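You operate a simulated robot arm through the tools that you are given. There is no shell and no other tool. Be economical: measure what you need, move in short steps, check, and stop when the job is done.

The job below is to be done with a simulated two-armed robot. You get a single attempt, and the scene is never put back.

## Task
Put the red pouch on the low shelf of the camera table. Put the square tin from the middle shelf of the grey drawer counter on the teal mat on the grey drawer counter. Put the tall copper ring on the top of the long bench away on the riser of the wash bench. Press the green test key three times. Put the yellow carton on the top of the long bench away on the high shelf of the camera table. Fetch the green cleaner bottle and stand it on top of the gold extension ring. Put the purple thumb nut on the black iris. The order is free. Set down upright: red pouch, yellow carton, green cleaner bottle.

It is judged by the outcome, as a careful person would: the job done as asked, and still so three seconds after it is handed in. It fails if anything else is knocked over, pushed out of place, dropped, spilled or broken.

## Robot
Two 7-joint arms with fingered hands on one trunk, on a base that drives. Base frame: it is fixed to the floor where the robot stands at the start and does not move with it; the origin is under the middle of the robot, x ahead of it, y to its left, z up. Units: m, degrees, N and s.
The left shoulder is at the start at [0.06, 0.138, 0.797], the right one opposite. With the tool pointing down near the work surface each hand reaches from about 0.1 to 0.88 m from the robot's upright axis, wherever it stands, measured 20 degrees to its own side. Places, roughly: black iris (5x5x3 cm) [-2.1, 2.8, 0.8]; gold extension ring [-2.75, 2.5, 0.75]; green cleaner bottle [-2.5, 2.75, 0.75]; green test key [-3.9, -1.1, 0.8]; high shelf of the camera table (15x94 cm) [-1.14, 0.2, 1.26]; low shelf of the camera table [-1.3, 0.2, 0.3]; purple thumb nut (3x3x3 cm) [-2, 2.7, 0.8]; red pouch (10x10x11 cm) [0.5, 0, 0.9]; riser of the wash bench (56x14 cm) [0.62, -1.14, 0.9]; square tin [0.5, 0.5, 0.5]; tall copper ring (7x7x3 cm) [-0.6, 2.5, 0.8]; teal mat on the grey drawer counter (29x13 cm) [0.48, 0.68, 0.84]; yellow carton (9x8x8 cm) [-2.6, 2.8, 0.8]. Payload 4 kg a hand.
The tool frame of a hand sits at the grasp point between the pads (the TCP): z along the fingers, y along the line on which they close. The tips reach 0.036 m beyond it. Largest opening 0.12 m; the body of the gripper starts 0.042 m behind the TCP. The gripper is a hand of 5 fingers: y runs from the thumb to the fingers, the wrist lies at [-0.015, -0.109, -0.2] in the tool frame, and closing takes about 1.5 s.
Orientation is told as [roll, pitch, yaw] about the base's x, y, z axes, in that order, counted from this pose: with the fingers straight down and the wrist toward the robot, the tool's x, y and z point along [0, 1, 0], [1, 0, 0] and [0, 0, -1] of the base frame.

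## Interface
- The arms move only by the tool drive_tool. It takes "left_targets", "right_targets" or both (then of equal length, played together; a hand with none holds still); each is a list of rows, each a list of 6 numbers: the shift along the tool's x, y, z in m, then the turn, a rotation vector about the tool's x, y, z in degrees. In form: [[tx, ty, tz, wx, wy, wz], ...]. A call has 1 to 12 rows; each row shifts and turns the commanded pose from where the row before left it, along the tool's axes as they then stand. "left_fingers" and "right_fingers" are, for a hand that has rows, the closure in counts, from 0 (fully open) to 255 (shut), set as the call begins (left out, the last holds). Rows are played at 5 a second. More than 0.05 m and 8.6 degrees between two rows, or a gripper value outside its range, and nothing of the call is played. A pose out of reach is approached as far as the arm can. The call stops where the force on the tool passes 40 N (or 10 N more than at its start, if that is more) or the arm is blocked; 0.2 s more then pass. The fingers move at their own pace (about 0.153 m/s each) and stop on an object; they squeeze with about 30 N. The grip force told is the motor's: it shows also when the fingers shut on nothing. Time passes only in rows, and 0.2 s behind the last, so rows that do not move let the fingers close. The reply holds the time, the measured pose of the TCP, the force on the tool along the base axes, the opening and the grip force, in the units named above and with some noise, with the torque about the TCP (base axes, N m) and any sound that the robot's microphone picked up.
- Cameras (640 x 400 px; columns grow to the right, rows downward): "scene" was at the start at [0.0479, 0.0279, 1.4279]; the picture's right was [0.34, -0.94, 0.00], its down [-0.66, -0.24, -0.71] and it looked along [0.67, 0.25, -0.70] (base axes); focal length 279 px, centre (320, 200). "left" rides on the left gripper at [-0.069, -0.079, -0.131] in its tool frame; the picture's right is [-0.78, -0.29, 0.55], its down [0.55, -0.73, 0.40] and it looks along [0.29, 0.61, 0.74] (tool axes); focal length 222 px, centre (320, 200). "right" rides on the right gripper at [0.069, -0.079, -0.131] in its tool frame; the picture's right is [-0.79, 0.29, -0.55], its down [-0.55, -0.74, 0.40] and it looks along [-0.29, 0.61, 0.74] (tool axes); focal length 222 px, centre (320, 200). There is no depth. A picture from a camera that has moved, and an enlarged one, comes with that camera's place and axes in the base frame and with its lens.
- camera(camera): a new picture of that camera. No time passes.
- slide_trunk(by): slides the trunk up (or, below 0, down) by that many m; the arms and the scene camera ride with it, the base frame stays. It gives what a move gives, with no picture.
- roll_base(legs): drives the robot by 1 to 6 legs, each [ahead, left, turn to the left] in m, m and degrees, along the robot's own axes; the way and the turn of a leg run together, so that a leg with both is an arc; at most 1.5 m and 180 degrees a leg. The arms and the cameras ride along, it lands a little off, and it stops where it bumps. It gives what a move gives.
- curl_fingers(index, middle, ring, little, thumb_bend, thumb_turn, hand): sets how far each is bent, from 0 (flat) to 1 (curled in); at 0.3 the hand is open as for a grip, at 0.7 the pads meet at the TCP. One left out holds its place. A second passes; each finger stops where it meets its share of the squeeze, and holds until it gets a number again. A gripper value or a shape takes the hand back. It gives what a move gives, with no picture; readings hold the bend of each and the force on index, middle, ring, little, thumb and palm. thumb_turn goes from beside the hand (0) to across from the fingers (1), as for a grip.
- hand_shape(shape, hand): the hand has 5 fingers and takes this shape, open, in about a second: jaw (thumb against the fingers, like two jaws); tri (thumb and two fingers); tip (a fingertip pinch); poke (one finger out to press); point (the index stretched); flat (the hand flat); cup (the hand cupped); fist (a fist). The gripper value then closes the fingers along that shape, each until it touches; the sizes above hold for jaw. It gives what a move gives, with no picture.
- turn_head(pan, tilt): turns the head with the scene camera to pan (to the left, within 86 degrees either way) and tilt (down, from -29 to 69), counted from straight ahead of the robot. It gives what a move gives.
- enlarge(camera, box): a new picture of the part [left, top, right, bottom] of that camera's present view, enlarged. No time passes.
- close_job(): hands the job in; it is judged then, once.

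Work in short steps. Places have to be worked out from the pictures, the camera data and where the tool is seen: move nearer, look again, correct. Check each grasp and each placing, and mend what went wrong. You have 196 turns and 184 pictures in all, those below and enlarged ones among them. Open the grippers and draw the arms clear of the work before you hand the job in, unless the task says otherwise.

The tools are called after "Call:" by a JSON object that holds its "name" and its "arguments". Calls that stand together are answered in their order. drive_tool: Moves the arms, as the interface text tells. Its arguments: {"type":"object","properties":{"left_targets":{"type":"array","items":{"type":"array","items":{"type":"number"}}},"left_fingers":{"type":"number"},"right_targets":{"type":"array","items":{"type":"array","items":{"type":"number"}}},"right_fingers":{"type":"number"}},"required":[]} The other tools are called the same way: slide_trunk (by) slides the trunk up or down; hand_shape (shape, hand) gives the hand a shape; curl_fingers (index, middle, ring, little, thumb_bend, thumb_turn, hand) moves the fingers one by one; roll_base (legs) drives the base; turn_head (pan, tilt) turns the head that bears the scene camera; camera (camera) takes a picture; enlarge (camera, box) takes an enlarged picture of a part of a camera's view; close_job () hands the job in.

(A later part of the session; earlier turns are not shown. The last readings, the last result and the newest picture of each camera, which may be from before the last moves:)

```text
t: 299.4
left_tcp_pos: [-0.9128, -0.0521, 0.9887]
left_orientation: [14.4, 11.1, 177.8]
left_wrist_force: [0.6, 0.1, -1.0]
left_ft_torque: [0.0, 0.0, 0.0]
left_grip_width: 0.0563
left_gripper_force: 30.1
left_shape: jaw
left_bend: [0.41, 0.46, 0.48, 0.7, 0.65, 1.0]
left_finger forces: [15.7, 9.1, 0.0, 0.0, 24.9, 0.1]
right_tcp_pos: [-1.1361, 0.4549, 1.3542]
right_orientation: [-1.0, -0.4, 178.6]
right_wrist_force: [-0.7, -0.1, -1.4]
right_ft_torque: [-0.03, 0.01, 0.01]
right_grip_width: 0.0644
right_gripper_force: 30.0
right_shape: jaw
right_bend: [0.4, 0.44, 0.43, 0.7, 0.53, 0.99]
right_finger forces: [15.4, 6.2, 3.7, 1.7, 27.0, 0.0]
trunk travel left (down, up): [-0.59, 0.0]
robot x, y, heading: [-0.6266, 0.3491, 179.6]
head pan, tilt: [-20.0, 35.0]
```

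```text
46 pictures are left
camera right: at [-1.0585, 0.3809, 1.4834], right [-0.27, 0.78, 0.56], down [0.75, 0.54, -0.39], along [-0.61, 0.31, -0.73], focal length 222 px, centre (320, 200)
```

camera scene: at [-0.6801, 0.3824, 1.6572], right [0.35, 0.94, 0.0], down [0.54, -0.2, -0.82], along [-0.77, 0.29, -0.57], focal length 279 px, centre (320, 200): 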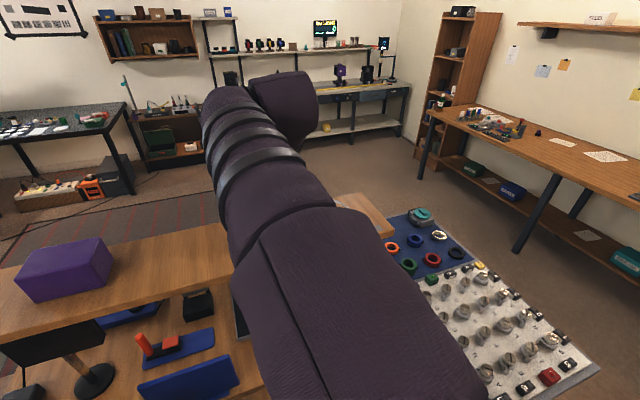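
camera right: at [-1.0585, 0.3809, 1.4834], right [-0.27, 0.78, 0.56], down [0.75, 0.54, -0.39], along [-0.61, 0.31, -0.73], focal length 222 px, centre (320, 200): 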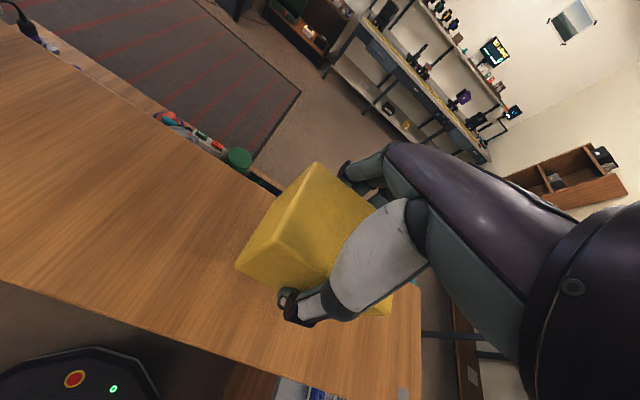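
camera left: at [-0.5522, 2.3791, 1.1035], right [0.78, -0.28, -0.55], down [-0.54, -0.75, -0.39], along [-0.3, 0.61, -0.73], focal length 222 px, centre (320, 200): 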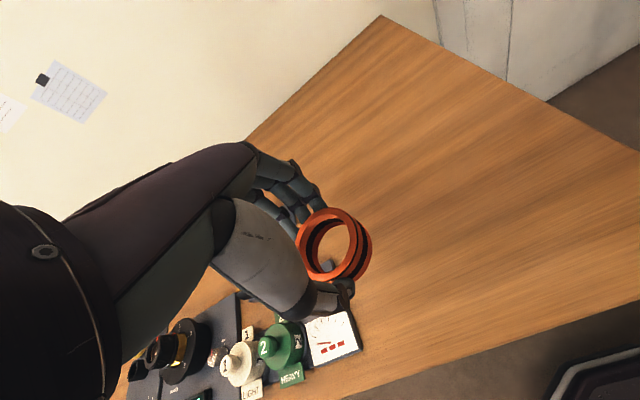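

The carton is over the shelf's middle (shelf x −1.206…−1.054). I lower it.

Call:
{"name": "drive_tool", "arguments": {"right_targets": [[0, 0.003, 0.015, 0, 0, 0], [0, 0.003, 0.012, 0, 0, 0]]}}

Call:
{"name": "drive_tool", "arguments": {"right_targets": [[0, 0, 0.005, 0, 0, 0]]}}

Call:
{"name": "drive_tool", "arguments": {"right_targets": [[0, 0, 0.004, 0, 0, 0]]}}

Call:
{"name": "drive_tool", "arguments": {"right_targets": [[0, 0, 0.004, 0, 0, 0]]}}

```text
t: 300.0
left_tcp_pos: [-0.9121, -0.05, 0.9885]
left_orientation: [14.4, 11.2, 177.9]
left_wrist_force: [0.6, -0.3, -1.4]
left_ft_torque: [0.03, 0.01, -0.01]
left_grip_width: 0.0563
left_gripper_force: 29.6
left_shape: jaw
left_bend: [0.41, 0.46, 0.48, 0.7, 0.65, 1.0]
left_finger forces: [15.6, 9.2, 0.1, 0.0, 24.8, 0.0]
right_tcp_pos: [-1.1422, 0.4556, 1.327]
right_orientation: [-0.9, -0.3, 178.8]
right_wrist_force: [-0.4, 0.9, -1.1]
right_ft_torque: [-0.02, 0.01, -0.01]
right_grip_width: 0.0643
right_gripper_force: 29.8
right_shape: jaw
right_bend: [0.4, 0.44, 0.43, 0.7, 0.53, 0.99]
right_finger forces: [15.4, 6.1, 3.6, 1.8, 27.0, 0.1]
trunk travel left (down, up): [-0.59, 0.0]
robot x, y, heading: [-0.6307, 0.3508, 179.8]
head pan, tilt: [-20.0, 35.0]
```

```text
t: 300.4
left_tcp_pos: [-0.9133, -0.0511, 0.9898]
left_orientation: [14.4, 11.2, 177.8]
left_wrist_force: [0.8, -0.3, -0.2]
left_ft_torque: [-0.01, 0.01, 0.02]
left_grip_width: 0.0566
left_gripper_force: 29.9
left_shape: jaw
left_bend: [0.41, 0.46, 0.48, 0.7, 0.65, 1.0]
left_finger forces: [15.8, 9.2, 0.0, 0.0, 24.9, 0.1]
right_tcp_pos: [-1.1422, 0.4557, 1.3215]
right_orientation: [-1.0, -0.2, 178.7]
right_wrist_force: [0.0, 0.2, -1.0]
right_ft_torque: [0.0, 0.02, 0.01]
right_grip_width: 0.0644
right_gripper_force: 30.1
right_shape: jaw
right_bend: [0.4, 0.44, 0.43, 0.7, 0.53, 0.99]
right_finger forces: [15.4, 6.1, 3.6, 1.8, 27.0, 0.0]
trunk travel left (down, up): [-0.59, 0.0]
robot x, y, heading: [-0.6289, 0.3509, 179.4]
head pan, tilt: [-20.0, 35.0]
```

```text
t: 300.8
left_tcp_pos: [-0.9142, -0.0511, 0.9895]
left_orientation: [14.4, 11.1, 177.8]
left_wrist_force: [0.4, -0.3, -1.4]
left_ft_torque: [0.02, 0.01, -0.01]
left_grip_width: 0.0564
left_gripper_force: 29.4
left_shape: jaw
left_bend: [0.41, 0.46, 0.48, 0.7, 0.65, 1.0]
left_finger forces: [15.7, 9.1, 0.0, 0.0, 24.8, 0.1]
right_tcp_pos: [-1.1421, 0.456, 1.3189]
right_orientation: [-0.8, -0.4, 178.7]
right_wrist_force: [0.3, -0.4, -0.5]
right_ft_torque: [-0.02, -0.02, 0.02]
right_grip_width: 0.0647
right_gripper_force: 30.3
right_shape: jaw
right_bend: [0.4, 0.44, 0.43, 0.7, 0.53, 0.99]
right_finger forces: [15.5, 6.2, 3.6, 1.8, 27.0, 0.1]
trunk travel left (down, up): [-0.59, 0.0]
robot x, y, heading: [-0.6251, 0.3564, 179.2]
head pan, tilt: [-20.0, 35.0]
```

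```text
t: 301.2
left_tcp_pos: [-0.9146, -0.0502, 0.9889]
left_orientation: [14.4, 11.1, 177.7]
left_wrist_force: [0.1, 0.1, -0.5]
left_ft_torque: [-0.01, -0.01, -0.05]
left_grip_width: 0.0564
left_gripper_force: 30.4
left_shape: jaw
left_bend: [0.41, 0.46, 0.48, 0.7, 0.65, 1.0]
left_finger forces: [15.7, 9.2, 0.0, 0.0, 24.9, 0.0]
right_tcp_pos: [-1.1414, 0.4558, 1.314]
right_orientation: [-0.9, -0.3, 178.6]
right_wrist_force: [-0.1, 0.2, -0.7]
right_ft_torque: [-0.02, 0.03, 0.05]
right_grip_width: 0.0642
right_gripper_force: 30.4
right_shape: jaw
right_bend: [0.4, 0.44, 0.43, 0.7, 0.53, 0.99]
right_finger forces: [15.4, 6.2, 3.6, 1.8, 27.1, 0.1]
trunk travel left (down, up): [-0.59, 0.0]
robot x, y, heading: [-0.6239, 0.3483, 179.7]
head pan, tilt: [-20.0, 35.0]
```

Call:
{"name": "drive_tool", "arguments": {"right_targets": [[0, 0, 0.004, 0, 0, 0]]}}

Call:
{"name": "drive_tool", "arguments": {"right_targets": [[0, 0, 0.003, 0, 0, 0]]}}

Call:
{"name": "drive_tool", "arguments": {"right_targets": [[0, 0, 0.003, 0, 0, 0]]}}

```text
t: 301.6
left_tcp_pos: [-0.9116, -0.0512, 0.9903]
left_orientation: [14.4, 11.1, 177.8]
left_wrist_force: [0.6, -1.2, -0.3]
left_ft_torque: [0.04, 0.02, -0.03]
left_grip_width: 0.0564
left_gripper_force: 29.7
left_shape: jaw
left_bend: [0.41, 0.46, 0.48, 0.7, 0.65, 1.0]
left_finger forces: [15.7, 9.2, 0.0, 0.1, 24.8, 0.0]
right_tcp_pos: [-1.1417, 0.4561, 1.3114]
right_orientation: [-0.9, -0.5, 178.7]
right_wrist_force: [-0.5, 1.6, 12.6]
right_ft_torque: [-0.1, -0.34, 0.04]
right_grip_width: 0.0647
right_gripper_force: 30.2
right_shape: jaw
right_bend: [0.4, 0.44, 0.43, 0.69, 0.53, 0.99]
right_finger forces: [16.1, 6.5, 4.1, 2.3, 28.6, 0.1]
trunk travel left (down, up): [-0.59, 0.0]
robot x, y, heading: [-0.6262, 0.3523, 179.5]
head pan, tilt: [-20.0, 35.0]
```

```text
t: 302.0
left_tcp_pos: [-0.9112, -0.0505, 0.9904]
left_orientation: [14.4, 11.0, 177.9]
left_wrist_force: [-0.3, -1.0, -1.7]
left_ft_torque: [0.0, 0.03, 0.01]
left_grip_width: 0.0562
left_gripper_force: 30.3
left_shape: jaw
left_bend: [0.41, 0.46, 0.48, 0.7, 0.65, 1.0]
left_finger forces: [15.7, 9.2, 0.1, 0.0, 24.7, 0.0]
right_tcp_pos: [-1.1427, 0.4555, 1.3101]
right_orientation: [-1.0, -0.7, 178.7]
right_wrist_force: [-1.0, 2.2, 30.7]
right_ft_torque: [0.03, -0.32, 0.03]
right_grip_width: 0.0649
right_gripper_force: 29.9
right_shape: jaw
right_bend: [0.4, 0.44, 0.43, 0.7, 0.53, 0.99]
right_finger forces: [17.1, 7.7, 4.2, 2.2, 30.3, 0.1]
trunk travel left (down, up): [-0.59, 0.0]
robot x, y, heading: [-0.6237, 0.351, 179.4]
head pan, tilt: [-20.0, 35.0]
```

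```text
t: 302.4
left_tcp_pos: [-0.9128, -0.051, 0.9889]
left_orientation: [14.4, 11.0, 177.9]
left_wrist_force: [-0.2, 0.6, -0.8]
left_ft_torque: [0.01, -0.01, 0.0]
left_grip_width: 0.0563
left_gripper_force: 30.3
left_shape: jaw
left_bend: [0.41, 0.46, 0.48, 0.7, 0.65, 1.0]
left_finger forces: [15.6, 9.2, 0.1, 0.0, 24.7, 0.1]
right_tcp_pos: [-1.1427, 0.4559, 1.3103]
right_orientation: [-1.1, -1.3, 178.8]
right_wrist_force: [5.8, 0.6, 19.7]
right_ft_torque: [-0.04, -0.72, 0.03]
right_grip_width: 0.065
right_gripper_force: 29.9
right_shape: jaw
right_bend: [0.41, 0.44, 0.43, 0.7, 0.53, 0.99]
right_finger forces: [15.5, 6.4, 3.8, 2.2, 33.4, 0.2]
trunk travel left (down, up): [-0.59, 0.0]
robot x, y, heading: [-0.6307, 0.355, 179.7]
head pan, tilt: [-20.0, 35.0]
stopped in row 1 (right hand): the force on the tool passed its limit at 42 N (the readings are from after the stop); the commanded pose is now the measured one
```

It rests on the shelf. I relieve the pressure, open, and rise.

Call:
{"name": "drive_tool", "arguments": {"right_targets": [[0, 0, -0.003, 0, 0, 0]]}}

Call:
{"name": "drive_tool", "arguments": {"right_targets": [[0, 0, 0, 0, 0, 0], [0, 0, 0, 0, 0, 0], [0, 0, 0, 0, 0, 0], [0, 0, 0, 0, 0, 0], [0, 0, 0, 0, 0, 0], [0, 0, -0.025, 0, 0, 0], [0, 0, -0.025, 0, 0, 0], [0, 0, -0.025, 0, 0, 0], [0, 0, -0.025, 0, 0, 0]], "right_fingers": 20}}

Call:
{"name": "camera", "arguments": {"camera": "right"}}

```text
t: 302.8
left_tcp_pos: [-0.9134, -0.0504, 0.9895]
left_orientation: [14.5, 10.9, 177.8]
left_wrist_force: [-0.2, 0.0, -0.6]
left_ft_torque: [0.02, 0.01, 0.01]
left_grip_width: 0.0564
left_gripper_force: 30.5
left_shape: jaw
left_bend: [0.41, 0.46, 0.48, 0.7, 0.65, 1.0]
left_finger forces: [15.8, 9.2, 0.1, 0.0, 24.9, 0.0]
right_tcp_pos: [-1.1427, 0.4559, 1.3117]
right_orientation: [-0.9, -1.0, 178.7]
right_wrist_force: [2.0, 0.4, 10.1]
right_ft_torque: [-0.04, -0.49, 0.05]
right_grip_width: 0.0646
right_gripper_force: 30.1
right_shape: jaw
right_bend: [0.41, 0.44, 0.43, 0.7, 0.53, 0.99]
right_finger forces: [16.0, 6.6, 3.8, 2.1, 31.2, 0.0]
trunk travel left (down, up): [-0.59, 0.0]
robot x, y, heading: [-0.6296, 0.35, 179.1]
head pan, tilt: [-20.0, 35.0]
```

```text
t: 304.8
left_tcp_pos: [-0.9121, -0.0508, 0.9884]
left_orientation: [14.5, 11.1, 177.8]
left_wrist_force: [0.0, -1.2, -0.9]
left_ft_torque: [-0.01, 0.01, 0.03]
left_grip_width: 0.0564
left_gripper_force: 29.9
left_shape: jaw
left_bend: [0.41, 0.46, 0.48, 0.7, 0.65, 1.0]
left_finger forces: [15.7, 9.2, 0.0, 0.1, 24.8, 0.1]
right_tcp_pos: [-1.1422, 0.4539, 1.411]
right_orientation: [-0.8, -0.9, 178.8]
right_wrist_force: [0.6, -0.8, -0.3]
right_ft_torque: [0.0, 0.01, 0.0]
right_grip_width: 0.1104
right_gripper_force: 0.0
right_shape: jaw
right_bend: [0.3, 0.32, 0.31, 0.3, 0.3, 0.98]
right_finger forces: [0.0, 0.0, 0.0, 0.0, 0.1, 0.0]
trunk travel left (down, up): [-0.59, 0.0]
robot x, y, heading: [-0.6281, 0.3534, 179.4]
head pan, tilt: [-20.0, 35.0]
```

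```text
45 pictures are left
camera right: at [-1.0634, 0.3801, 1.5404], right [-0.27, 0.78, 0.56], down [0.74, 0.54, -0.4], along [-0.62, 0.31, -0.72], focal length 222 px, centre (320, 200)
```

right: 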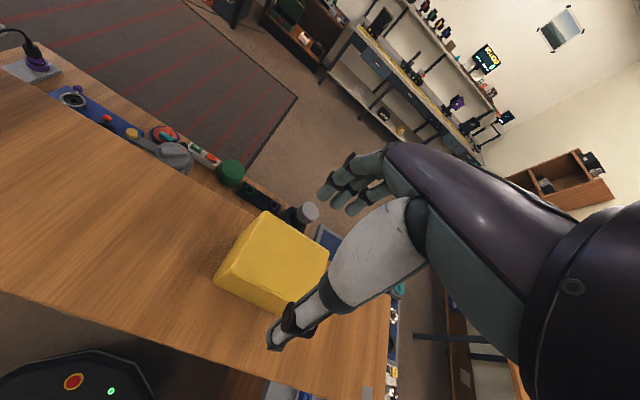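

The carton stands on the high shelf. I back away, lower the right arm, then turn to look for the wash bench riser.

Call:
{"name": "roll_base", "arguments": {"legs": [[-0.35, 0, 0]]}}

Call:
{"name": "drive_tool", "arguments": {"right_targets": [[0, 0, 0.04, 0, 0, 0], [0, 0, 0.04, 0, 0, 0], [0, 0, 0.04, 0, 0, 0], [0, 0, 0.04, 0, 0, 0], [0, 0, 0.04, 0, 0, 0], [0, -0.02, 0.04, 0, 0, 0], [0, -0.02, 0.04, 0, 0, 0], [0, -0.02, 0, 0, 0, 0]], "right_fingers": 0}}

Call:
{"name": "roll_base", "arguments": {"legs": [[0, 0, 120]]}}

Call:
{"name": "turn_head", "arguments": {"pan": 0, "tilt": 25}}

Call:
{"name": "camera", "arguments": {"camera": "scene"}}

```text
t: 307.1
left_tcp_pos: [-0.5635, -0.0546, 0.9889]
left_orientation: [14.4, 11.0, 177.9]
left_wrist_force: [0.6, 1.0, -1.0]
left_ft_torque: [0.07, -0.01, -0.02]
left_grip_width: 0.0565
left_gripper_force: 30.1
left_shape: jaw
left_bend: [0.41, 0.46, 0.48, 0.7, 0.65, 1.0]
left_finger forces: [15.7, 9.2, 0.1, 0.1, 24.8, 0.0]
right_tcp_pos: [-0.7943, 0.4507, 1.412]
right_orientation: [-0.9, -1.0, 178.8]
right_wrist_force: [-0.6, 0.2, 0.4]
right_ft_torque: [-0.01, 0.02, -0.01]
right_grip_width: 0.1107
right_gripper_force: 0.0
right_shape: jaw
right_bend: [0.3, 0.32, 0.31, 0.3, 0.3, 0.98]
right_finger forces: [0.0, 0.0, 0.0, 0.0, 0.0, 0.0]
trunk travel left (down, up): [-0.59, 0.0]
robot x, y, heading: [-0.2791, 0.3465, 179.6]
head pan, tilt: [-20.0, 35.0]
```

```text
t: 308.9
left_tcp_pos: [-0.5632, -0.0547, 0.9896]
left_orientation: [14.4, 11.2, 177.9]
left_wrist_force: [1.1, 0.1, -1.1]
left_ft_torque: [-0.01, 0.04, -0.01]
left_grip_width: 0.0562
left_gripper_force: 29.8
left_shape: jaw
left_bend: [0.41, 0.46, 0.48, 0.7, 0.65, 1.0]
left_finger forces: [15.7, 9.1, 0.0, 0.0, 24.8, 0.0]
right_tcp_pos: [-0.7384, 0.4534, 1.1302]
right_orientation: [-0.9, -0.9, 178.8]
right_wrist_force: [0.3, -0.4, -0.3]
right_ft_torque: [0.04, 0.05, -0.01]
right_grip_width: 0.1198
right_gripper_force: 0.0
right_shape: jaw
right_bend: [0.3, 0.3, 0.3, 0.3, 0.3, 0.97]
right_finger forces: [0.0, 0.1, 0.0, 0.0, 0.0, 0.0]
trunk travel left (down, up): [-0.59, 0.0]
robot x, y, heading: [-0.2778, 0.3488, 179.6]
head pan, tilt: [-20.0, 35.0]
```

```text
t: 314.3
left_tcp_pos: [0.2123, 0.3081, 0.9889]
left_orientation: [14.5, 11.1, -61.8]
left_wrist_force: [-1.1, -0.3, -1.1]
left_ft_torque: [-0.01, -0.02, 0.02]
left_grip_width: 0.0564
left_gripper_force: 30.2
left_shape: jaw
left_bend: [0.41, 0.46, 0.48, 0.7, 0.65, 1.0]
left_finger forces: [15.4, 9.2, 0.0, 0.0, 24.0, 0.0]
right_tcp_pos: [-0.1389, -0.0983, 1.1303]
right_orientation: [-0.9, -0.9, -60.9]
right_wrist_force: [0.0, -0.1, -0.1]
right_ft_torque: [0.02, 0.01, 0.01]
right_grip_width: 0.1197
right_gripper_force: 0.1
right_shape: jaw
right_bend: [0.3, 0.3, 0.3, 0.3, 0.3, 0.97]
right_finger forces: [0.0, 0.0, 0.0, 0.1, 0.0, 0.0]
trunk travel left (down, up): [-0.59, 0.0]
robot x, y, heading: [-0.2777, 0.3484, -59.9]
head pan, tilt: [-20.0, 35.0]
```

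```text
t: 315.1
left_tcp_pos: [0.2107, 0.3087, 0.9892]
left_orientation: [14.3, 11.1, -61.8]
left_wrist_force: [0.4, 0.0, -0.6]
left_ft_torque: [0.03, 0.03, 0.01]
left_grip_width: 0.0562
left_gripper_force: 30.0
left_shape: jaw
left_bend: [0.41, 0.46, 0.48, 0.7, 0.65, 1.0]
left_finger forces: [15.4, 9.0, 0.1, 0.0, 24.1, 0.0]
right_tcp_pos: [-0.1392, -0.0977, 1.1316]
right_orientation: [-0.8, -0.9, -61.0]
right_wrist_force: [-0.4, 0.5, 0.4]
right_ft_torque: [-0.05, -0.01, 0.01]
right_grip_width: 0.1197
right_gripper_force: 0.2
right_shape: jaw
right_bend: [0.3, 0.3, 0.3, 0.3, 0.3, 0.97]
right_finger forces: [0.0, 0.0, 0.0, 0.2, 0.1, 0.0]
trunk travel left (down, up): [-0.59, 0.0]
robot x, y, heading: [-0.28, 0.3505, -60.3]
head pan, tilt: [0.0, 25.0]
```

```text
44 pictures are left
camera scene: at [-0.2484, 0.2956, 1.6729], right [-0.87, -0.5, 0.0], down [-0.21, 0.37, -0.91], along [0.45, -0.79, -0.42], focal length 279 px, centre (320, 200)
```

scene: 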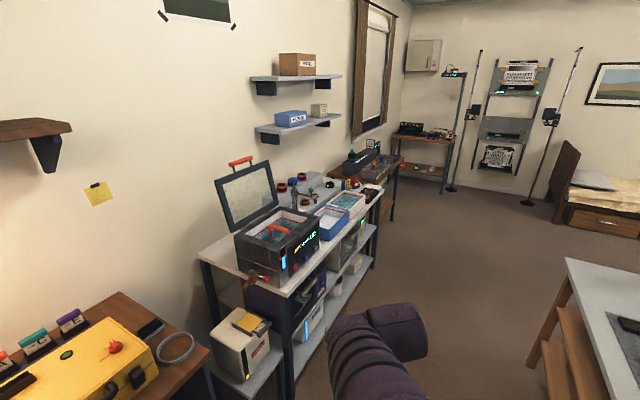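

Call:
{"name": "enlarge", "arguments": {"camera": "scene", "box": [230, 140, 400, 260]}}

```text
3.33 times, centred on (315, 200) of scene
camera zoom: at [-0.2484, 0.2956, 1.6729], right [-0.87, -0.5, 0.0], down [-0.21, 0.37, -0.91], along [0.45, -0.79, -0.42], focal length 928 px, centre (337, 200)
```

zoom: 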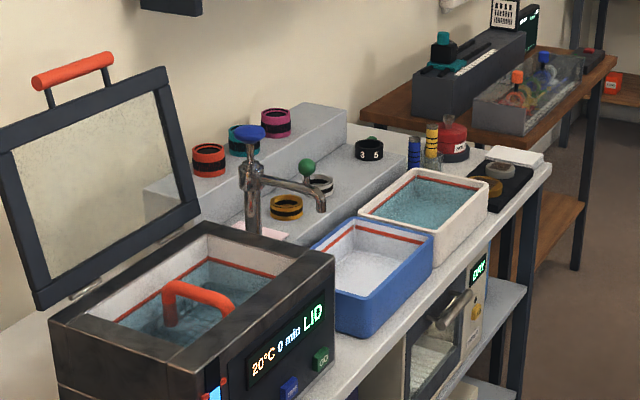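

The riser's lower step carries rings; there's a free gap at about [0.635, −1.29] between the white and black rings. I level the left hand with the ring, face +x, and drive along to y≈−1.5.

Call:
{"name": "drive_tool", "arguments": {"left_targets": [[-0.02, 0.03, 0, -3.7, -4.8, -1], [-0.02, 0.03, 0, -3.7, -4.8, -1], [-0.02, 0.03, 0, -3.7, -4.8, -1], [-0.02, 0.03, 0, 0, 0, 0], [0, 0, 0, 0, 0, 0]]}}

Call:
{"name": "roll_base", "arguments": {"legs": [[0, 0, 60], [0.02, -1.4, 0], [0, -0.42, 0]]}}

Call:
{"name": "turn_head", "arguments": {"pan": 15, "tilt": 40}}

Call:
{"name": "camera", "arguments": {"camera": "scene"}}

```text
t: 316.3
left_tcp_pos: [0.1987, 0.1668, 0.9661]
left_orientation: [0.1, -0.3, -60.1]
left_wrist_force: [1.4, -0.1, -1.4]
left_ft_torque: [0.0, 0.03, -0.01]
left_grip_width: 0.056
left_gripper_force: 30.5
left_shape: jaw
left_bend: [0.41, 0.46, 0.48, 0.7, 0.65, 1.0]
left_finger forces: [15.3, 9.2, 0.0, 0.0, 24.1, 0.1]
right_tcp_pos: [-0.1388, -0.0971, 1.1317]
right_orientation: [-1.0, -0.9, -60.8]
right_wrist_force: [-0.8, 0.0, 0.0]
right_ft_torque: [-0.01, 0.01, 0.02]
right_grip_width: 0.1199
right_gripper_force: 0.1
right_shape: jaw
right_bend: [0.3, 0.3, 0.3, 0.3, 0.3, 0.97]
right_finger forces: [0.1, 0.1, 0.0, 0.0, 0.1, 0.1]
trunk travel left (down, up): [-0.59, 0.0]
robot x, y, heading: [-0.2842, 0.3488, -60.0]
head pan, tilt: [0.0, 25.0]
```

```text
t: 328.1
left_tcp_pos: [0.14, -1.1379, 0.9677]
left_orientation: [0.2, -0.3, -0.1]
left_wrist_force: [0.2, -0.2, -1.0]
left_ft_torque: [0.0, 0.02, -0.02]
left_grip_width: 0.0562
left_gripper_force: 30.1
left_shape: jaw
left_bend: [0.41, 0.46, 0.48, 0.7, 0.65, 1.0]
left_finger forces: [15.3, 9.0, 0.0, 0.0, 23.8, 0.0]
right_tcp_pos: [0.2028, -1.5621, 1.1303]
right_orientation: [-0.9, -0.9, -0.7]
right_wrist_force: [0.5, -0.2, 0.6]
right_ft_torque: [0.01, 0.01, -0.02]
right_grip_width: 0.1196
right_gripper_force: 0.0
right_shape: jaw
right_bend: [0.3, 0.3, 0.3, 0.3, 0.3, 0.97]
right_finger forces: [0.1, 0.0, 0.0, 0.0, 0.0, 0.1]
trunk travel left (down, up): [-0.59, 0.0]
robot x, y, heading: [-0.2528, -1.4629, -0.1]
head pan, tilt: [0.0, 25.0]
```

```text
t: 328.9
left_tcp_pos: [0.141, -1.1357, 0.9669]
left_orientation: [0.1, -0.3, 0.0]
left_wrist_force: [0.1, -0.4, -0.8]
left_ft_torque: [0.01, 0.0, 0.0]
left_grip_width: 0.0562
left_gripper_force: 29.9
left_shape: jaw
left_bend: [0.41, 0.46, 0.48, 0.7, 0.65, 1.0]
left_finger forces: [15.2, 9.0, 0.0, 0.0, 23.7, 0.0]
right_tcp_pos: [0.2025, -1.5618, 1.1291]
right_orientation: [-1.0, -1.0, -0.7]
right_wrist_force: [-0.5, -0.2, 0.6]
right_ft_torque: [0.0, 0.03, -0.02]
right_grip_width: 0.1197
right_gripper_force: 0.0
right_shape: jaw
right_bend: [0.3, 0.3, 0.3, 0.3, 0.3, 0.97]
right_finger forces: [0.0, 0.1, 0.1, 0.0, 0.0, 0.0]
trunk travel left (down, up): [-0.59, 0.0]
robot x, y, heading: [-0.2581, -1.4626, 0.0]
head pan, tilt: [15.0, 40.0]
```

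```text
42 pictures are left
camera scene: at [-0.2027, -1.4402, 1.6497], right [0.26, -0.97, 0.0], down [-0.62, -0.17, -0.77], along [0.74, 0.2, -0.64], focal length 279 px, centre (320, 200)
```

scene: 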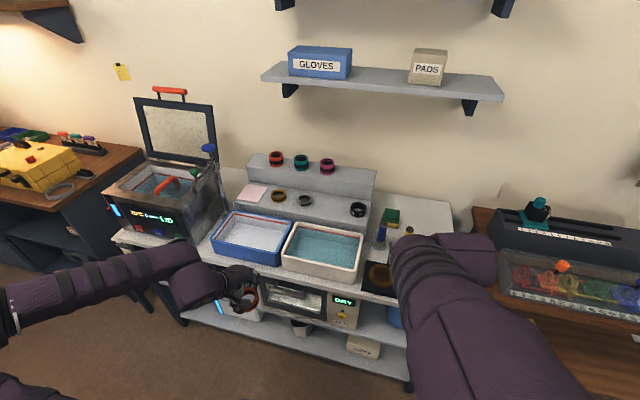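

Call:
{"name": "enlarge", "arguments": {"camera": "scene", "box": [190, 130, 400, 300]}}

```text
2.35 times, centred on (295, 215) of scene
camera zoom: at [-0.2027, -1.4402, 1.6497], right [0.26, -0.97, 0.0], down [-0.62, -0.17, -0.77], along [0.74, 0.2, -0.64], focal length 655 px, centre (379, 165)
```

zoom: 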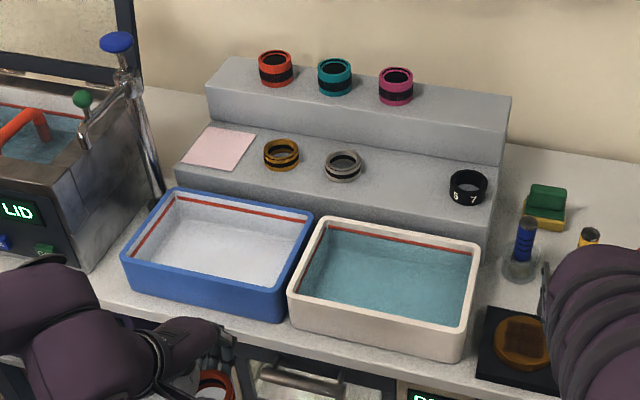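

The lower step spans x 0.54–0.70, y −0.88…−1.425; the gap between silver and black rings is centred at ≈[0.62, −1.265]. I raise and extend the left arm, retract the right, then drive in.

Call:
{"name": "drive_tool", "arguments": {"left_targets": [[0, 0.02, -0.025, 0, 0, 0], [0, 0.03, -0.025, 0, 0, 0], [0, 0.035, -0.025, 0, 0, 0], [0, 0.035, -0.025, 0, 0, 0], [0, 0.035, -0.01, 0, 0, 0], [0, 0.035, 0, 0, 0, 0]], "right_targets": [[0, -0.02, -0.01, 0, 0, 0], [0, -0.02, -0.01, 0, 0, 0], [0, -0.02, -0.01, 0, 0, 0], [0, -0.02, -0.01, 0, 0, 0], [0, 0, 0, 0, 0, 0], [0, 0, 0, 0, 0, 0]]}}

Call:
{"name": "roll_base", "arguments": {"legs": [[0, -0.117, 0], [0.27, 0, 0]]}}

Call:
{"name": "camera", "arguments": {"camera": "left"}}

Call:
{"name": "camera", "arguments": {"camera": "scene"}}

```text
t: 330.3
left_tcp_pos: [0.3311, -1.1351, 1.0774]
left_orientation: [0.0, -0.2, 0.0]
left_wrist_force: [0.8, -0.4, -2.2]
left_ft_torque: [-0.08, 0.01, -0.01]
left_grip_width: 0.056
left_gripper_force: 30.4
left_shape: jaw
left_bend: [0.41, 0.46, 0.48, 0.7, 0.65, 1.0]
left_finger forces: [15.4, 9.3, 0.0, 0.0, 24.0, 0.1]
right_tcp_pos: [0.1221, -1.555, 1.1647]
right_orientation: [2.0, 0.7, 0.0]
right_wrist_force: [0.5, 0.3, 0.8]
right_ft_torque: [-0.02, 0.0, 0.07]
right_grip_width: 0.1199
right_gripper_force: 0.0
right_shape: jaw
right_bend: [0.3, 0.3, 0.3, 0.3, 0.3, 0.97]
right_finger forces: [0.1, 0.0, 0.0, 0.0, 0.1, 0.0]
trunk travel left (down, up): [-0.59, 0.0]
robot x, y, heading: [-0.2571, -1.4618, 0.2]
head pan, tilt: [15.0, 40.0]
```

```text
t: 333.0
left_tcp_pos: [0.6054, -1.2521, 1.0769]
left_orientation: [0.0, -0.2, 0.0]
left_wrist_force: [0.2, -0.7, -0.6]
left_ft_torque: [-0.02, 0.02, -0.01]
left_grip_width: 0.0563
left_gripper_force: 30.3
left_shape: jaw
left_bend: [0.41, 0.46, 0.48, 0.7, 0.65, 1.0]
left_finger forces: [15.4, 9.2, 0.0, 0.0, 24.0, 0.1]
right_tcp_pos: [0.396, -1.6714, 1.1656]
right_orientation: [1.8, 0.6, 0.2]
right_wrist_force: [0.7, 0.0, 0.5]
right_ft_torque: [0.02, 0.01, 0.0]
right_grip_width: 0.1199
right_gripper_force: 0.0
right_shape: jaw
right_bend: [0.3, 0.3, 0.3, 0.3, 0.3, 0.97]
right_finger forces: [0.0, 0.0, 0.0, 0.0, 0.1, 0.0]
trunk travel left (down, up): [-0.59, 0.0]
robot x, y, heading: [0.017, -1.5812, 0.2]
head pan, tilt: [15.0, 40.0]
```

```text
40 pictures are left
camera left: at [0.5251, -1.3224, 1.2083], right [-0.29, -0.78, -0.55], down [-0.73, 0.55, -0.4], along [0.62, 0.29, -0.73], focal length 222 px, centre (320, 200)
```

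left: 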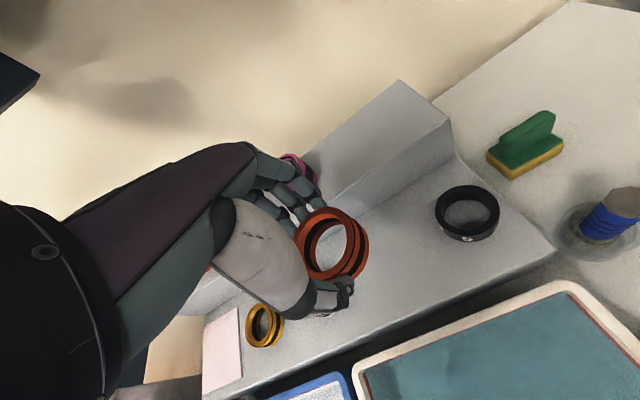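

```text
39 pictures are left
camera scene: at [0.0724, -1.5569, 1.6496], right [0.26, -0.97, 0.0], down [-0.62, -0.17, -0.77], along [0.74, 0.2, -0.64], focal length 279 px, centre (320, 200)
```

scene: 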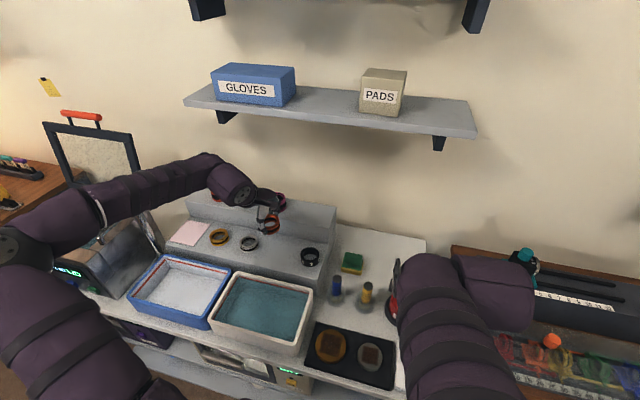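

The held ring is at ≈[0.604, −1.2625], between silver (y −1.147) and black (y −1.37). I move 1.4 cm ahead and lower 9 cm.

Call:
{"name": "drive_tool", "arguments": {"left_targets": [[0, 0.014, 0.01, 0, 0, 0], [0, 0, 0.03, 0, 0, 0], [0, 0, 0.03, 0, 0, 0], [0, 0, 0.03, 0, 0, 0], [0, 0, 0, 0, 0, 0]]}}

Call:
{"name": "camera", "arguments": {"camera": "left"}}

Call:
{"name": "enlarge", "arguments": {"camera": "scene", "box": [190, 180, 350, 290]}}

```text
t: 334.2
left_tcp_pos: [0.6173, -1.253, 0.9769]
left_orientation: [0.1, -0.3, 0.0]
left_wrist_force: [-0.8, 0.7, -1.4]
left_ft_torque: [0.01, 0.0, 0.01]
left_grip_width: 0.0559
left_gripper_force: 29.7
left_shape: jaw
left_bend: [0.41, 0.46, 0.48, 0.7, 0.65, 1.0]
left_finger forces: [15.4, 9.3, 0.1, 0.0, 23.9, 0.0]
right_tcp_pos: [0.3942, -1.6711, 1.1662]
right_orientation: [1.8, 0.5, 0.3]
right_wrist_force: [-0.5, 0.0, -0.3]
right_ft_torque: [-0.03, -0.01, 0.01]
right_grip_width: 0.12
right_gripper_force: 0.0
right_shape: jaw
right_bend: [0.3, 0.3, 0.3, 0.3, 0.3, 0.97]
right_finger forces: [0.0, 0.0, 0.0, 0.0, 0.1, 0.1]
trunk travel left (down, up): [-0.59, 0.0]
robot x, y, heading: [0.0165, -1.5779, 0.1]
head pan, tilt: [15.0, 40.0]
```

```text
38 pictures are left
camera left: at [0.5372, -1.3232, 1.1083], right [-0.29, -0.78, -0.55], down [-0.73, 0.55, -0.4], along [0.62, 0.29, -0.73], focal length 222 px, centre (320, 200)
```

left: 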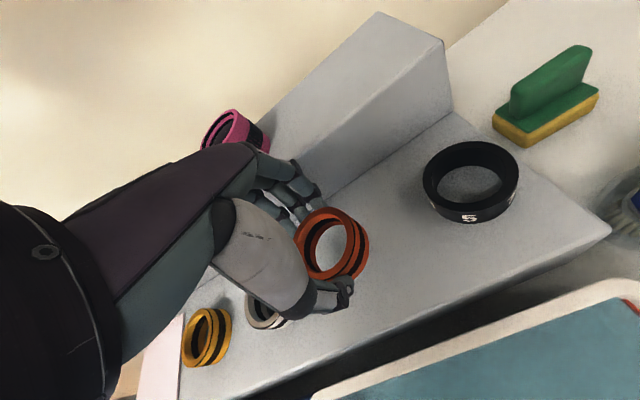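

```text
3.64 times, centred on (270, 235) of scene
camera zoom: at [0.0708, -1.557, 1.6497], right [0.26, -0.97, 0.0], down [-0.62, -0.17, -0.77], along [0.74, 0.2, -0.64], focal length 1013 px, centre (502, 73)
```

zoom: 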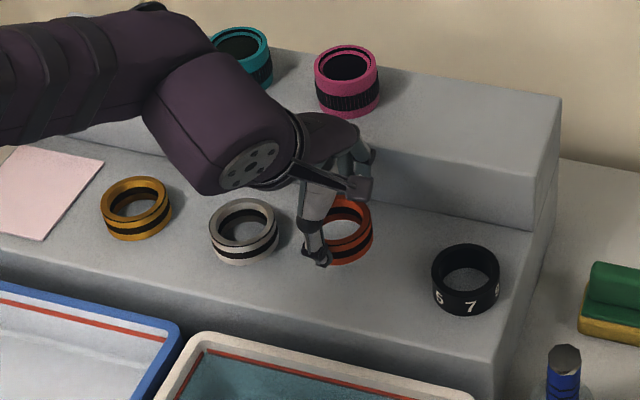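

Well placed over the gap. I lower the rest in small steps.

Call:
{"name": "drive_tool", "arguments": {"left_targets": [[0, 0, 0.01, 0, 0, 0], [0, 0, 0.006, 0, 0, 0]]}}

Call:
{"name": "drive_tool", "arguments": {"left_targets": [[0, 0, 0.004, 0, 0, 0]]}}

Call:
{"name": "drive_tool", "arguments": {"left_targets": [[0, 0, 0.004, 0, 0, 0]]}}

Call:
{"name": "drive_tool", "arguments": {"left_targets": [[0, 0, 0.004, 0, 0, 0]]}}

```text
t: 334.8
left_tcp_pos: [0.6174, -1.2526, 0.961]
left_orientation: [0.1, -0.3, 0.0]
left_wrist_force: [0.1, -1.3, -0.5]
left_ft_torque: [0.02, -0.02, 0.01]
left_grip_width: 0.0561
left_gripper_force: 30.3
left_shape: jaw
left_bend: [0.41, 0.46, 0.48, 0.7, 0.65, 1.0]
left_finger forces: [15.4, 9.2, 0.1, 0.1, 24.0, 0.1]
right_tcp_pos: [0.3948, -1.6715, 1.1652]
right_orientation: [1.8, 0.6, 0.2]
right_wrist_force: [0.4, 0.1, -0.2]
right_ft_torque: [0.01, 0.01, 0.03]
right_grip_width: 0.1197
right_gripper_force: 0.0
right_shape: jaw
right_bend: [0.3, 0.3, 0.3, 0.3, 0.3, 0.97]
right_finger forces: [0.0, 0.1, 0.0, 0.0, 0.0, 0.0]
trunk travel left (down, up): [-0.59, 0.0]
robot x, y, heading: [0.0175, -1.5799, 0.1]
head pan, tilt: [15.0, 40.0]
```

```text
t: 335.2
left_tcp_pos: [0.6182, -1.2531, 0.9576]
left_orientation: [0.1, -0.3, 0.0]
left_wrist_force: [0.9, -0.1, 0.0]
left_ft_torque: [0.0, 0.0, -0.02]
left_grip_width: 0.0561
left_gripper_force: 29.6
left_shape: jaw
left_bend: [0.41, 0.46, 0.48, 0.7, 0.65, 1.0]
left_finger forces: [15.3, 9.1, 0.1, 0.0, 23.8, 0.1]
right_tcp_pos: [0.3944, -1.6723, 1.1652]
right_orientation: [1.9, 0.5, 0.4]
right_wrist_force: [-0.6, 0.1, -0.4]
right_ft_torque: [-0.03, 0.0, 0.0]
right_grip_width: 0.1198
right_gripper_force: 0.1
right_shape: jaw
right_bend: [0.3, 0.3, 0.3, 0.3, 0.3, 0.97]
right_finger forces: [0.0, 0.0, 0.0, 0.0, 0.0, 0.0]
trunk travel left (down, up): [-0.59, 0.0]
robot x, y, heading: [0.0155, -1.5813, 0.0]
head pan, tilt: [15.0, 40.0]
```

```text
t: 335.6
left_tcp_pos: [0.6195, -1.2528, 0.9534]
left_orientation: [0.1, -0.4, 0.0]
left_wrist_force: [0.7, 1.0, -1.4]
left_ft_torque: [0.01, 0.03, 0.02]
left_grip_width: 0.0563
left_gripper_force: 29.8
left_shape: jaw
left_bend: [0.41, 0.46, 0.48, 0.7, 0.65, 1.0]
left_finger forces: [15.3, 9.1, 0.1, 0.0, 23.9, 0.0]
right_tcp_pos: [0.3951, -1.6713, 1.166]
right_orientation: [1.8, 0.5, 0.2]
right_wrist_force: [-0.4, 0.3, 0.1]
right_ft_torque: [-0.01, 0.0, -0.02]
right_grip_width: 0.1199
right_gripper_force: 0.1
right_shape: jaw
right_bend: [0.3, 0.3, 0.3, 0.3, 0.3, 0.97]
right_finger forces: [0.0, 0.1, 0.0, 0.1, 0.0, 0.0]
trunk travel left (down, up): [-0.59, 0.0]
robot x, y, heading: [0.0167, -1.5798, 0.1]
head pan, tilt: [15.0, 40.0]
```

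```text
t: 336.0
left_tcp_pos: [0.6193, -1.2529, 0.9503]
left_orientation: [0.2, -0.3, 0.1]
left_wrist_force: [0.5, 0.1, -1.4]
left_ft_torque: [-0.03, -0.01, -0.01]
left_grip_width: 0.0562
left_gripper_force: 30.0
left_shape: jaw
left_bend: [0.41, 0.46, 0.48, 0.7, 0.65, 1.0]
left_finger forces: [15.3, 9.3, 0.1, 0.0, 23.9, 0.0]
right_tcp_pos: [0.3944, -1.671, 1.1662]
right_orientation: [1.8, 0.5, 0.3]
right_wrist_force: [0.5, 0.3, 0.8]
right_ft_torque: [0.01, -0.02, -0.02]
right_grip_width: 0.12
right_gripper_force: 0.1
right_shape: jaw
right_bend: [0.3, 0.3, 0.3, 0.3, 0.3, 0.97]
right_finger forces: [0.0, 0.0, 0.1, 0.0, 0.1, 0.1]
trunk travel left (down, up): [-0.59, 0.0]
robot x, y, heading: [0.018, -1.5827, -0.1]
head pan, tilt: [15.0, 40.0]
```

No contact yet; I go on.

Call:
{"name": "drive_tool", "arguments": {"left_targets": [[0, 0, 0.004, 0, 0, 0]]}}

Call:
{"name": "drive_tool", "arguments": {"left_targets": [[0, 0, 0.004, 0, 0, 0]]}}

Call:
{"name": "drive_tool", "arguments": {"left_targets": [[0, 0, 0.004, 0, 0, 0]]}}

Call:
{"name": "enlarge", "arguments": {"camera": "scene", "box": [190, 180, 350, 290]}}

```text
t: 336.4
left_tcp_pos: [0.619, -1.2521, 0.9464]
left_orientation: [0.2, -0.3, 0.1]
left_wrist_force: [-0.6, -0.3, -1.2]
left_ft_torque: [-0.02, 0.02, -0.05]
left_grip_width: 0.0562
left_gripper_force: 29.7
left_shape: jaw
left_bend: [0.41, 0.46, 0.48, 0.7, 0.65, 1.0]
left_finger forces: [15.4, 9.1, 0.0, 0.1, 23.9, 0.0]
right_tcp_pos: [0.3944, -1.6713, 1.1655]
right_orientation: [1.8, 0.4, 0.3]
right_wrist_force: [-0.3, -0.4, -0.1]
right_ft_torque: [-0.01, -0.01, 0.02]
right_grip_width: 0.1197
right_gripper_force: 0.1
right_shape: jaw
right_bend: [0.3, 0.3, 0.3, 0.3, 0.3, 0.97]
right_finger forces: [0.0, 0.0, 0.1, 0.0, 0.0, 0.0]
trunk travel left (down, up): [-0.59, 0.0]
robot x, y, heading: [0.0174, -1.5805, 0.3]
head pan, tilt: [15.0, 40.0]
```

```text
t: 336.8
left_tcp_pos: [0.6183, -1.2515, 0.9433]
left_orientation: [0.2, -0.5, -0.1]
left_wrist_force: [-0.7, -0.2, 5.1]
left_ft_torque: [0.04, 0.01, 0.01]
left_grip_width: 0.0564
left_gripper_force: 29.7
left_shape: jaw
left_bend: [0.41, 0.46, 0.48, 0.7, 0.65, 1.0]
left_finger forces: [15.3, 9.5, 0.0, 0.1, 24.9, 0.1]
right_tcp_pos: [0.3944, -1.6717, 1.1665]
right_orientation: [1.8, 0.4, 0.3]
right_wrist_force: [-0.3, 0.0, 0.1]
right_ft_torque: [0.03, 0.0, 0.02]
right_grip_width: 0.1199
right_gripper_force: 0.0
right_shape: jaw
right_bend: [0.3, 0.3, 0.3, 0.3, 0.3, 0.97]
right_finger forces: [0.1, 0.0, 0.0, 0.0, 0.1, 0.1]
trunk travel left (down, up): [-0.59, 0.0]
robot x, y, heading: [0.0172, -1.5792, -0.0]
head pan, tilt: [15.0, 40.0]
```

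```text
t: 337.2
left_tcp_pos: [0.619, -1.253, 0.9412]
left_orientation: [0.3, -0.6, 0.1]
left_wrist_force: [-3.4, 2.6, 24.4]
left_ft_torque: [0.08, 0.0, 0.04]
left_grip_width: 0.0574
left_gripper_force: 29.6
left_shape: jaw
left_bend: [0.41, 0.46, 0.48, 0.7, 0.65, 1.0]
left_finger forces: [15.5, 11.0, 0.0, 0.1, 28.8, 0.1]
right_tcp_pos: [0.3932, -1.6718, 1.1656]
right_orientation: [1.9, 0.4, 0.3]
right_wrist_force: [-0.6, -0.7, 0.5]
right_ft_torque: [0.0, 0.01, 0.01]
right_grip_width: 0.1198
right_gripper_force: 0.0
right_shape: jaw
right_bend: [0.3, 0.3, 0.3, 0.3, 0.3, 0.97]
right_finger forces: [0.0, 0.0, 0.0, 0.1, 0.0, 0.0]
trunk travel left (down, up): [-0.59, 0.0]
robot x, y, heading: [0.0158, -1.5794, 0.1]
head pan, tilt: [15.0, 40.0]
```

```text
3.64 times, centred on (270, 235) of scene
camera zoom: at [0.0685, -1.5579, 1.6502], right [0.26, -0.97, 0.0], down [-0.62, -0.17, -0.77], along [0.74, 0.2, -0.64], focal length 1013 px, centre (502, 73)
```

zoom: 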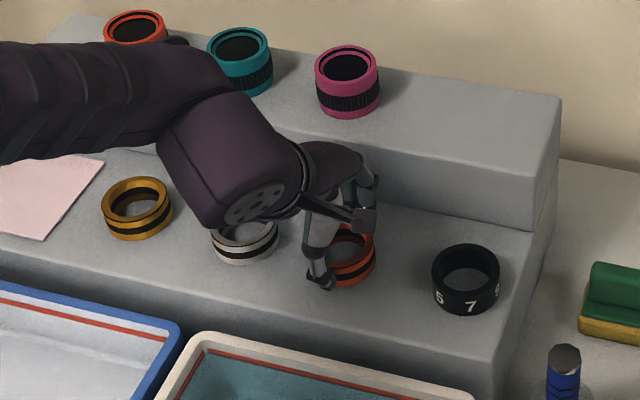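

On the step. Relieve, open part-way, lift.

Call:
{"name": "drive_tool", "arguments": {"left_targets": [[0, 0, -0.004, 0, 0, 0]]}}

Call:
{"name": "drive_tool", "arguments": {"left_targets": [[0, 0, 0, 0, 0, 0], [0, 0, 0, 0, 0, 0], [0, 0, 0, 0, 0, 0], [0, 0, 0, 0, 0, 0], [0, 0, -0.025, 0, 0, 0], [0, 0, -0.04, 0, 0, 0], [0, 0, -0.04, 0, 0, 0], [0, 0, -0.04, 0, 0, 0]], "left_fingers": 75}}

Call:
{"name": "camera", "arguments": {"camera": "left"}}

```text
t: 337.6
left_tcp_pos: [0.6182, -1.2531, 0.9415]
left_orientation: [0.2, -0.3, -0.1]
left_wrist_force: [2.9, 1.9, 14.9]
left_ft_torque: [0.03, -0.24, 0.01]
left_grip_width: 0.0577
left_gripper_force: 30.2
left_shape: jaw
left_bend: [0.4, 0.45, 0.48, 0.7, 0.65, 1.0]
left_finger forces: [17.1, 11.4, 0.1, 0.0, 25.2, 0.1]
right_tcp_pos: [0.394, -1.6723, 1.1663]
right_orientation: [1.9, 0.4, 0.3]
right_wrist_force: [-0.4, 1.5, -0.4]
right_ft_torque: [0.03, 0.04, -0.01]
right_grip_width: 0.1199
right_gripper_force: 0.0
right_shape: jaw
right_bend: [0.3, 0.3, 0.3, 0.3, 0.3, 0.97]
right_finger forces: [0.0, 0.1, 0.0, 0.0, 0.0, 0.0]
trunk travel left (down, up): [-0.59, 0.0]
robot x, y, heading: [0.0182, -1.5771, 0.1]
head pan, tilt: [15.0, 40.0]
```

```text
t: 339.4
left_tcp_pos: [0.6185, -1.2516, 1.0871]
left_orientation: [0.1, -0.2, 0.1]
left_wrist_force: [-0.5, -0.8, -0.5]
left_ft_torque: [-0.01, 0.0, -0.01]
left_grip_width: 0.0843
left_gripper_force: 0.1
left_shape: jaw
left_bend: [0.35, 0.38, 0.37, 0.59, 0.41, 0.99]
left_finger forces: [0.0, 0.0, 0.0, 0.0, 0.1, 0.0]
right_tcp_pos: [0.3951, -1.6714, 1.1674]
right_orientation: [1.8, 0.5, 0.3]
right_wrist_force: [0.4, 0.3, 0.0]
right_ft_torque: [0.01, -0.03, -0.02]
right_grip_width: 0.1197
right_gripper_force: 0.1
right_shape: jaw
right_bend: [0.3, 0.3, 0.3, 0.3, 0.3, 0.97]
right_finger forces: [0.0, 0.0, 0.0, 0.0, 0.1, 0.0]
trunk travel left (down, up): [-0.59, 0.0]
robot x, y, heading: [0.0184, -1.5771, -0.0]
head pan, tilt: [15.0, 40.0]
```

```text
35 pictures are left
camera left: at [0.5379, -1.3218, 1.2184], right [-0.29, -0.78, -0.55], down [-0.73, 0.55, -0.4], along [0.62, 0.29, -0.73], focal length 222 px, centre (320, 200)
```

left: 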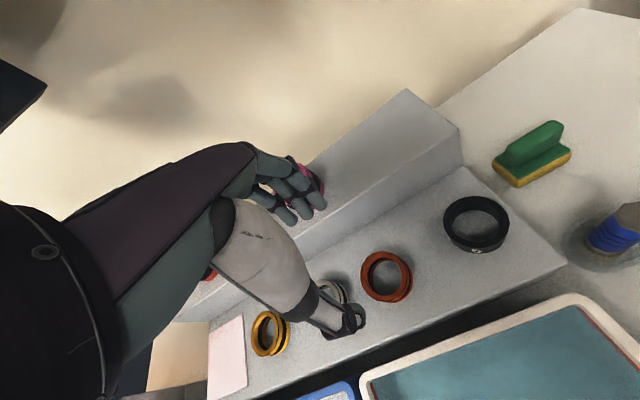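

The copper ring is on the riser. Last job: the green test key near [−3.9, −1.1]. I back off, tuck in the left arm, turn to heading 180 and look for a way there.

Call:
{"name": "roll_base", "arguments": {"legs": [[-0.3, 0, 0]]}}

Call:
{"name": "drive_tool", "arguments": {"left_targets": [[0, -0.035, 0, 0, 0, 0], [0, -0.035, 0, 0, 0, 0], [0, -0.035, 0, 0, 0, 0], [0, -0.035, 0, 0, 0, 0], [0, -0.03, 0, 0, 0, 0]], "left_fingers": 0}}

Call:
{"name": "roll_base", "arguments": {"legs": [[0, -0.2, 0], [0, 0, -90], [0, 0, -75]]}}

Call:
{"name": "turn_head", "arguments": {"pan": 0, "tilt": 15}}

Call:
{"name": "camera", "arguments": {"camera": "scene"}}

```text
t: 341.5
left_tcp_pos: [0.3169, -1.2532, 1.0876]
left_orientation: [0.2, -0.3, 0.0]
left_wrist_force: [-0.4, 0.0, 0.7]
left_ft_torque: [0.0, -0.03, 0.01]
left_grip_width: 0.0847
left_gripper_force: 0.1
left_shape: jaw
left_bend: [0.35, 0.38, 0.37, 0.59, 0.41, 0.99]
left_finger forces: [0.0, 0.0, 0.1, 0.0, 0.1, 0.0]
right_tcp_pos: [0.0947, -1.6715, 1.1668]
right_orientation: [1.8, 0.4, 0.4]
right_wrist_force: [0.4, -0.3, -1.1]
right_ft_torque: [0.01, -0.04, 0.04]
right_grip_width: 0.12
right_gripper_force: 0.1
right_shape: jaw
right_bend: [0.3, 0.3, 0.3, 0.3, 0.3, 0.97]
right_finger forces: [0.0, 0.0, 0.1, 0.1, 0.0, 0.0]
trunk travel left (down, up): [-0.59, 0.0]
robot x, y, heading: [-0.2803, -1.5765, 0.1]
head pan, tilt: [15.0, 40.0]
```

```text
t: 342.7
left_tcp_pos: [0.1475, -1.2511, 1.0871]
left_orientation: [0.2, -0.3, 0.0]
left_wrist_force: [-0.4, -0.5, -0.3]
left_ft_torque: [0.01, -0.02, -0.01]
left_grip_width: 0.1198
left_gripper_force: 0.0
left_shape: jaw
left_bend: [0.3, 0.3, 0.3, 0.3, 0.3, 0.97]
left_finger forces: [0.0, 0.0, 0.1, 0.0, 0.0, 0.0]
right_tcp_pos: [0.0944, -1.6709, 1.1652]
right_orientation: [1.8, 0.4, 0.3]
right_wrist_force: [0.0, -0.3, 0.2]
right_ft_torque: [-0.04, -0.02, -0.01]
right_grip_width: 0.1198
right_gripper_force: 0.0
right_shape: jaw
right_bend: [0.3, 0.3, 0.3, 0.3, 0.3, 0.97]
right_finger forces: [0.1, 0.0, 0.1, 0.1, 0.0, 0.1]
trunk travel left (down, up): [-0.59, 0.0]
robot x, y, heading: [-0.2787, -1.5765, 0.1]
head pan, tilt: [15.0, 40.0]
```

```text
t: 351.3
left_tcp_pos: [-0.6107, -2.2068, 1.0856]
left_orientation: [0.1, -0.3, -164.7]
left_wrist_force: [0.6, 0.2, -0.1]
left_ft_torque: [-0.02, 0.0, -0.01]
left_grip_width: 0.1196
left_gripper_force: 0.0
left_shape: jaw
left_bend: [0.3, 0.3, 0.3, 0.3, 0.3, 0.97]
left_finger forces: [0.0, 0.1, 0.1, 0.0, 0.1, 0.0]
right_tcp_pos: [-0.6701, -1.7899, 1.1666]
right_orientation: [1.8, 0.5, -164.5]
right_wrist_force: [-0.2, 0.8, 0.5]
right_ft_torque: [0.03, 0.0, 0.0]
right_grip_width: 0.1196
right_gripper_force: 0.1
right_shape: jaw
right_bend: [0.3, 0.3, 0.3, 0.3, 0.3, 0.97]
right_finger forces: [0.0, 0.0, 0.0, 0.0, 0.0, 0.0]
trunk travel left (down, up): [-0.59, 0.0]
robot x, y, heading: [-0.285, -1.7792, -164.7]
head pan, tilt: [15.0, 40.0]
```

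```text
t: 352.2
left_tcp_pos: [-0.6111, -2.2076, 1.0863]
left_orientation: [0.2, -0.3, -164.8]
left_wrist_force: [0.4, -0.3, 0.3]
left_ft_torque: [-0.02, -0.01, 0.01]
left_grip_width: 0.1197
left_gripper_force: 0.0
left_shape: jaw
left_bend: [0.3, 0.3, 0.3, 0.3, 0.3, 0.97]
left_finger forces: [0.1, 0.1, 0.0, 0.1, 0.0, 0.0]
right_tcp_pos: [-0.6687, -1.7896, 1.1659]
right_orientation: [1.9, 0.5, -164.5]
right_wrist_force: [0.4, -0.7, 0.2]
right_ft_torque: [-0.01, 0.01, 0.01]
right_grip_width: 0.1197
right_gripper_force: 0.0
right_shape: jaw
right_bend: [0.3, 0.3, 0.3, 0.3, 0.3, 0.97]
right_finger forces: [0.0, 0.1, 0.1, 0.0, 0.1, 0.0]
trunk travel left (down, up): [-0.59, 0.0]
robot x, y, heading: [-0.2787, -1.7799, -164.7]
head pan, tilt: [0.0, 15.0]
```

```text
34 pictures are left
camera scene: at [-0.3412, -1.7968, 1.6891], right [-0.27, 0.96, 0.0], down [0.25, 0.07, -0.97], along [-0.93, -0.26, -0.26], focal length 279 px, centre (320, 200)
```

scene: 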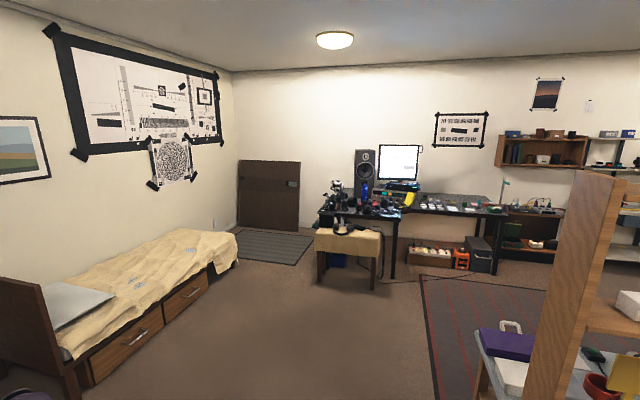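

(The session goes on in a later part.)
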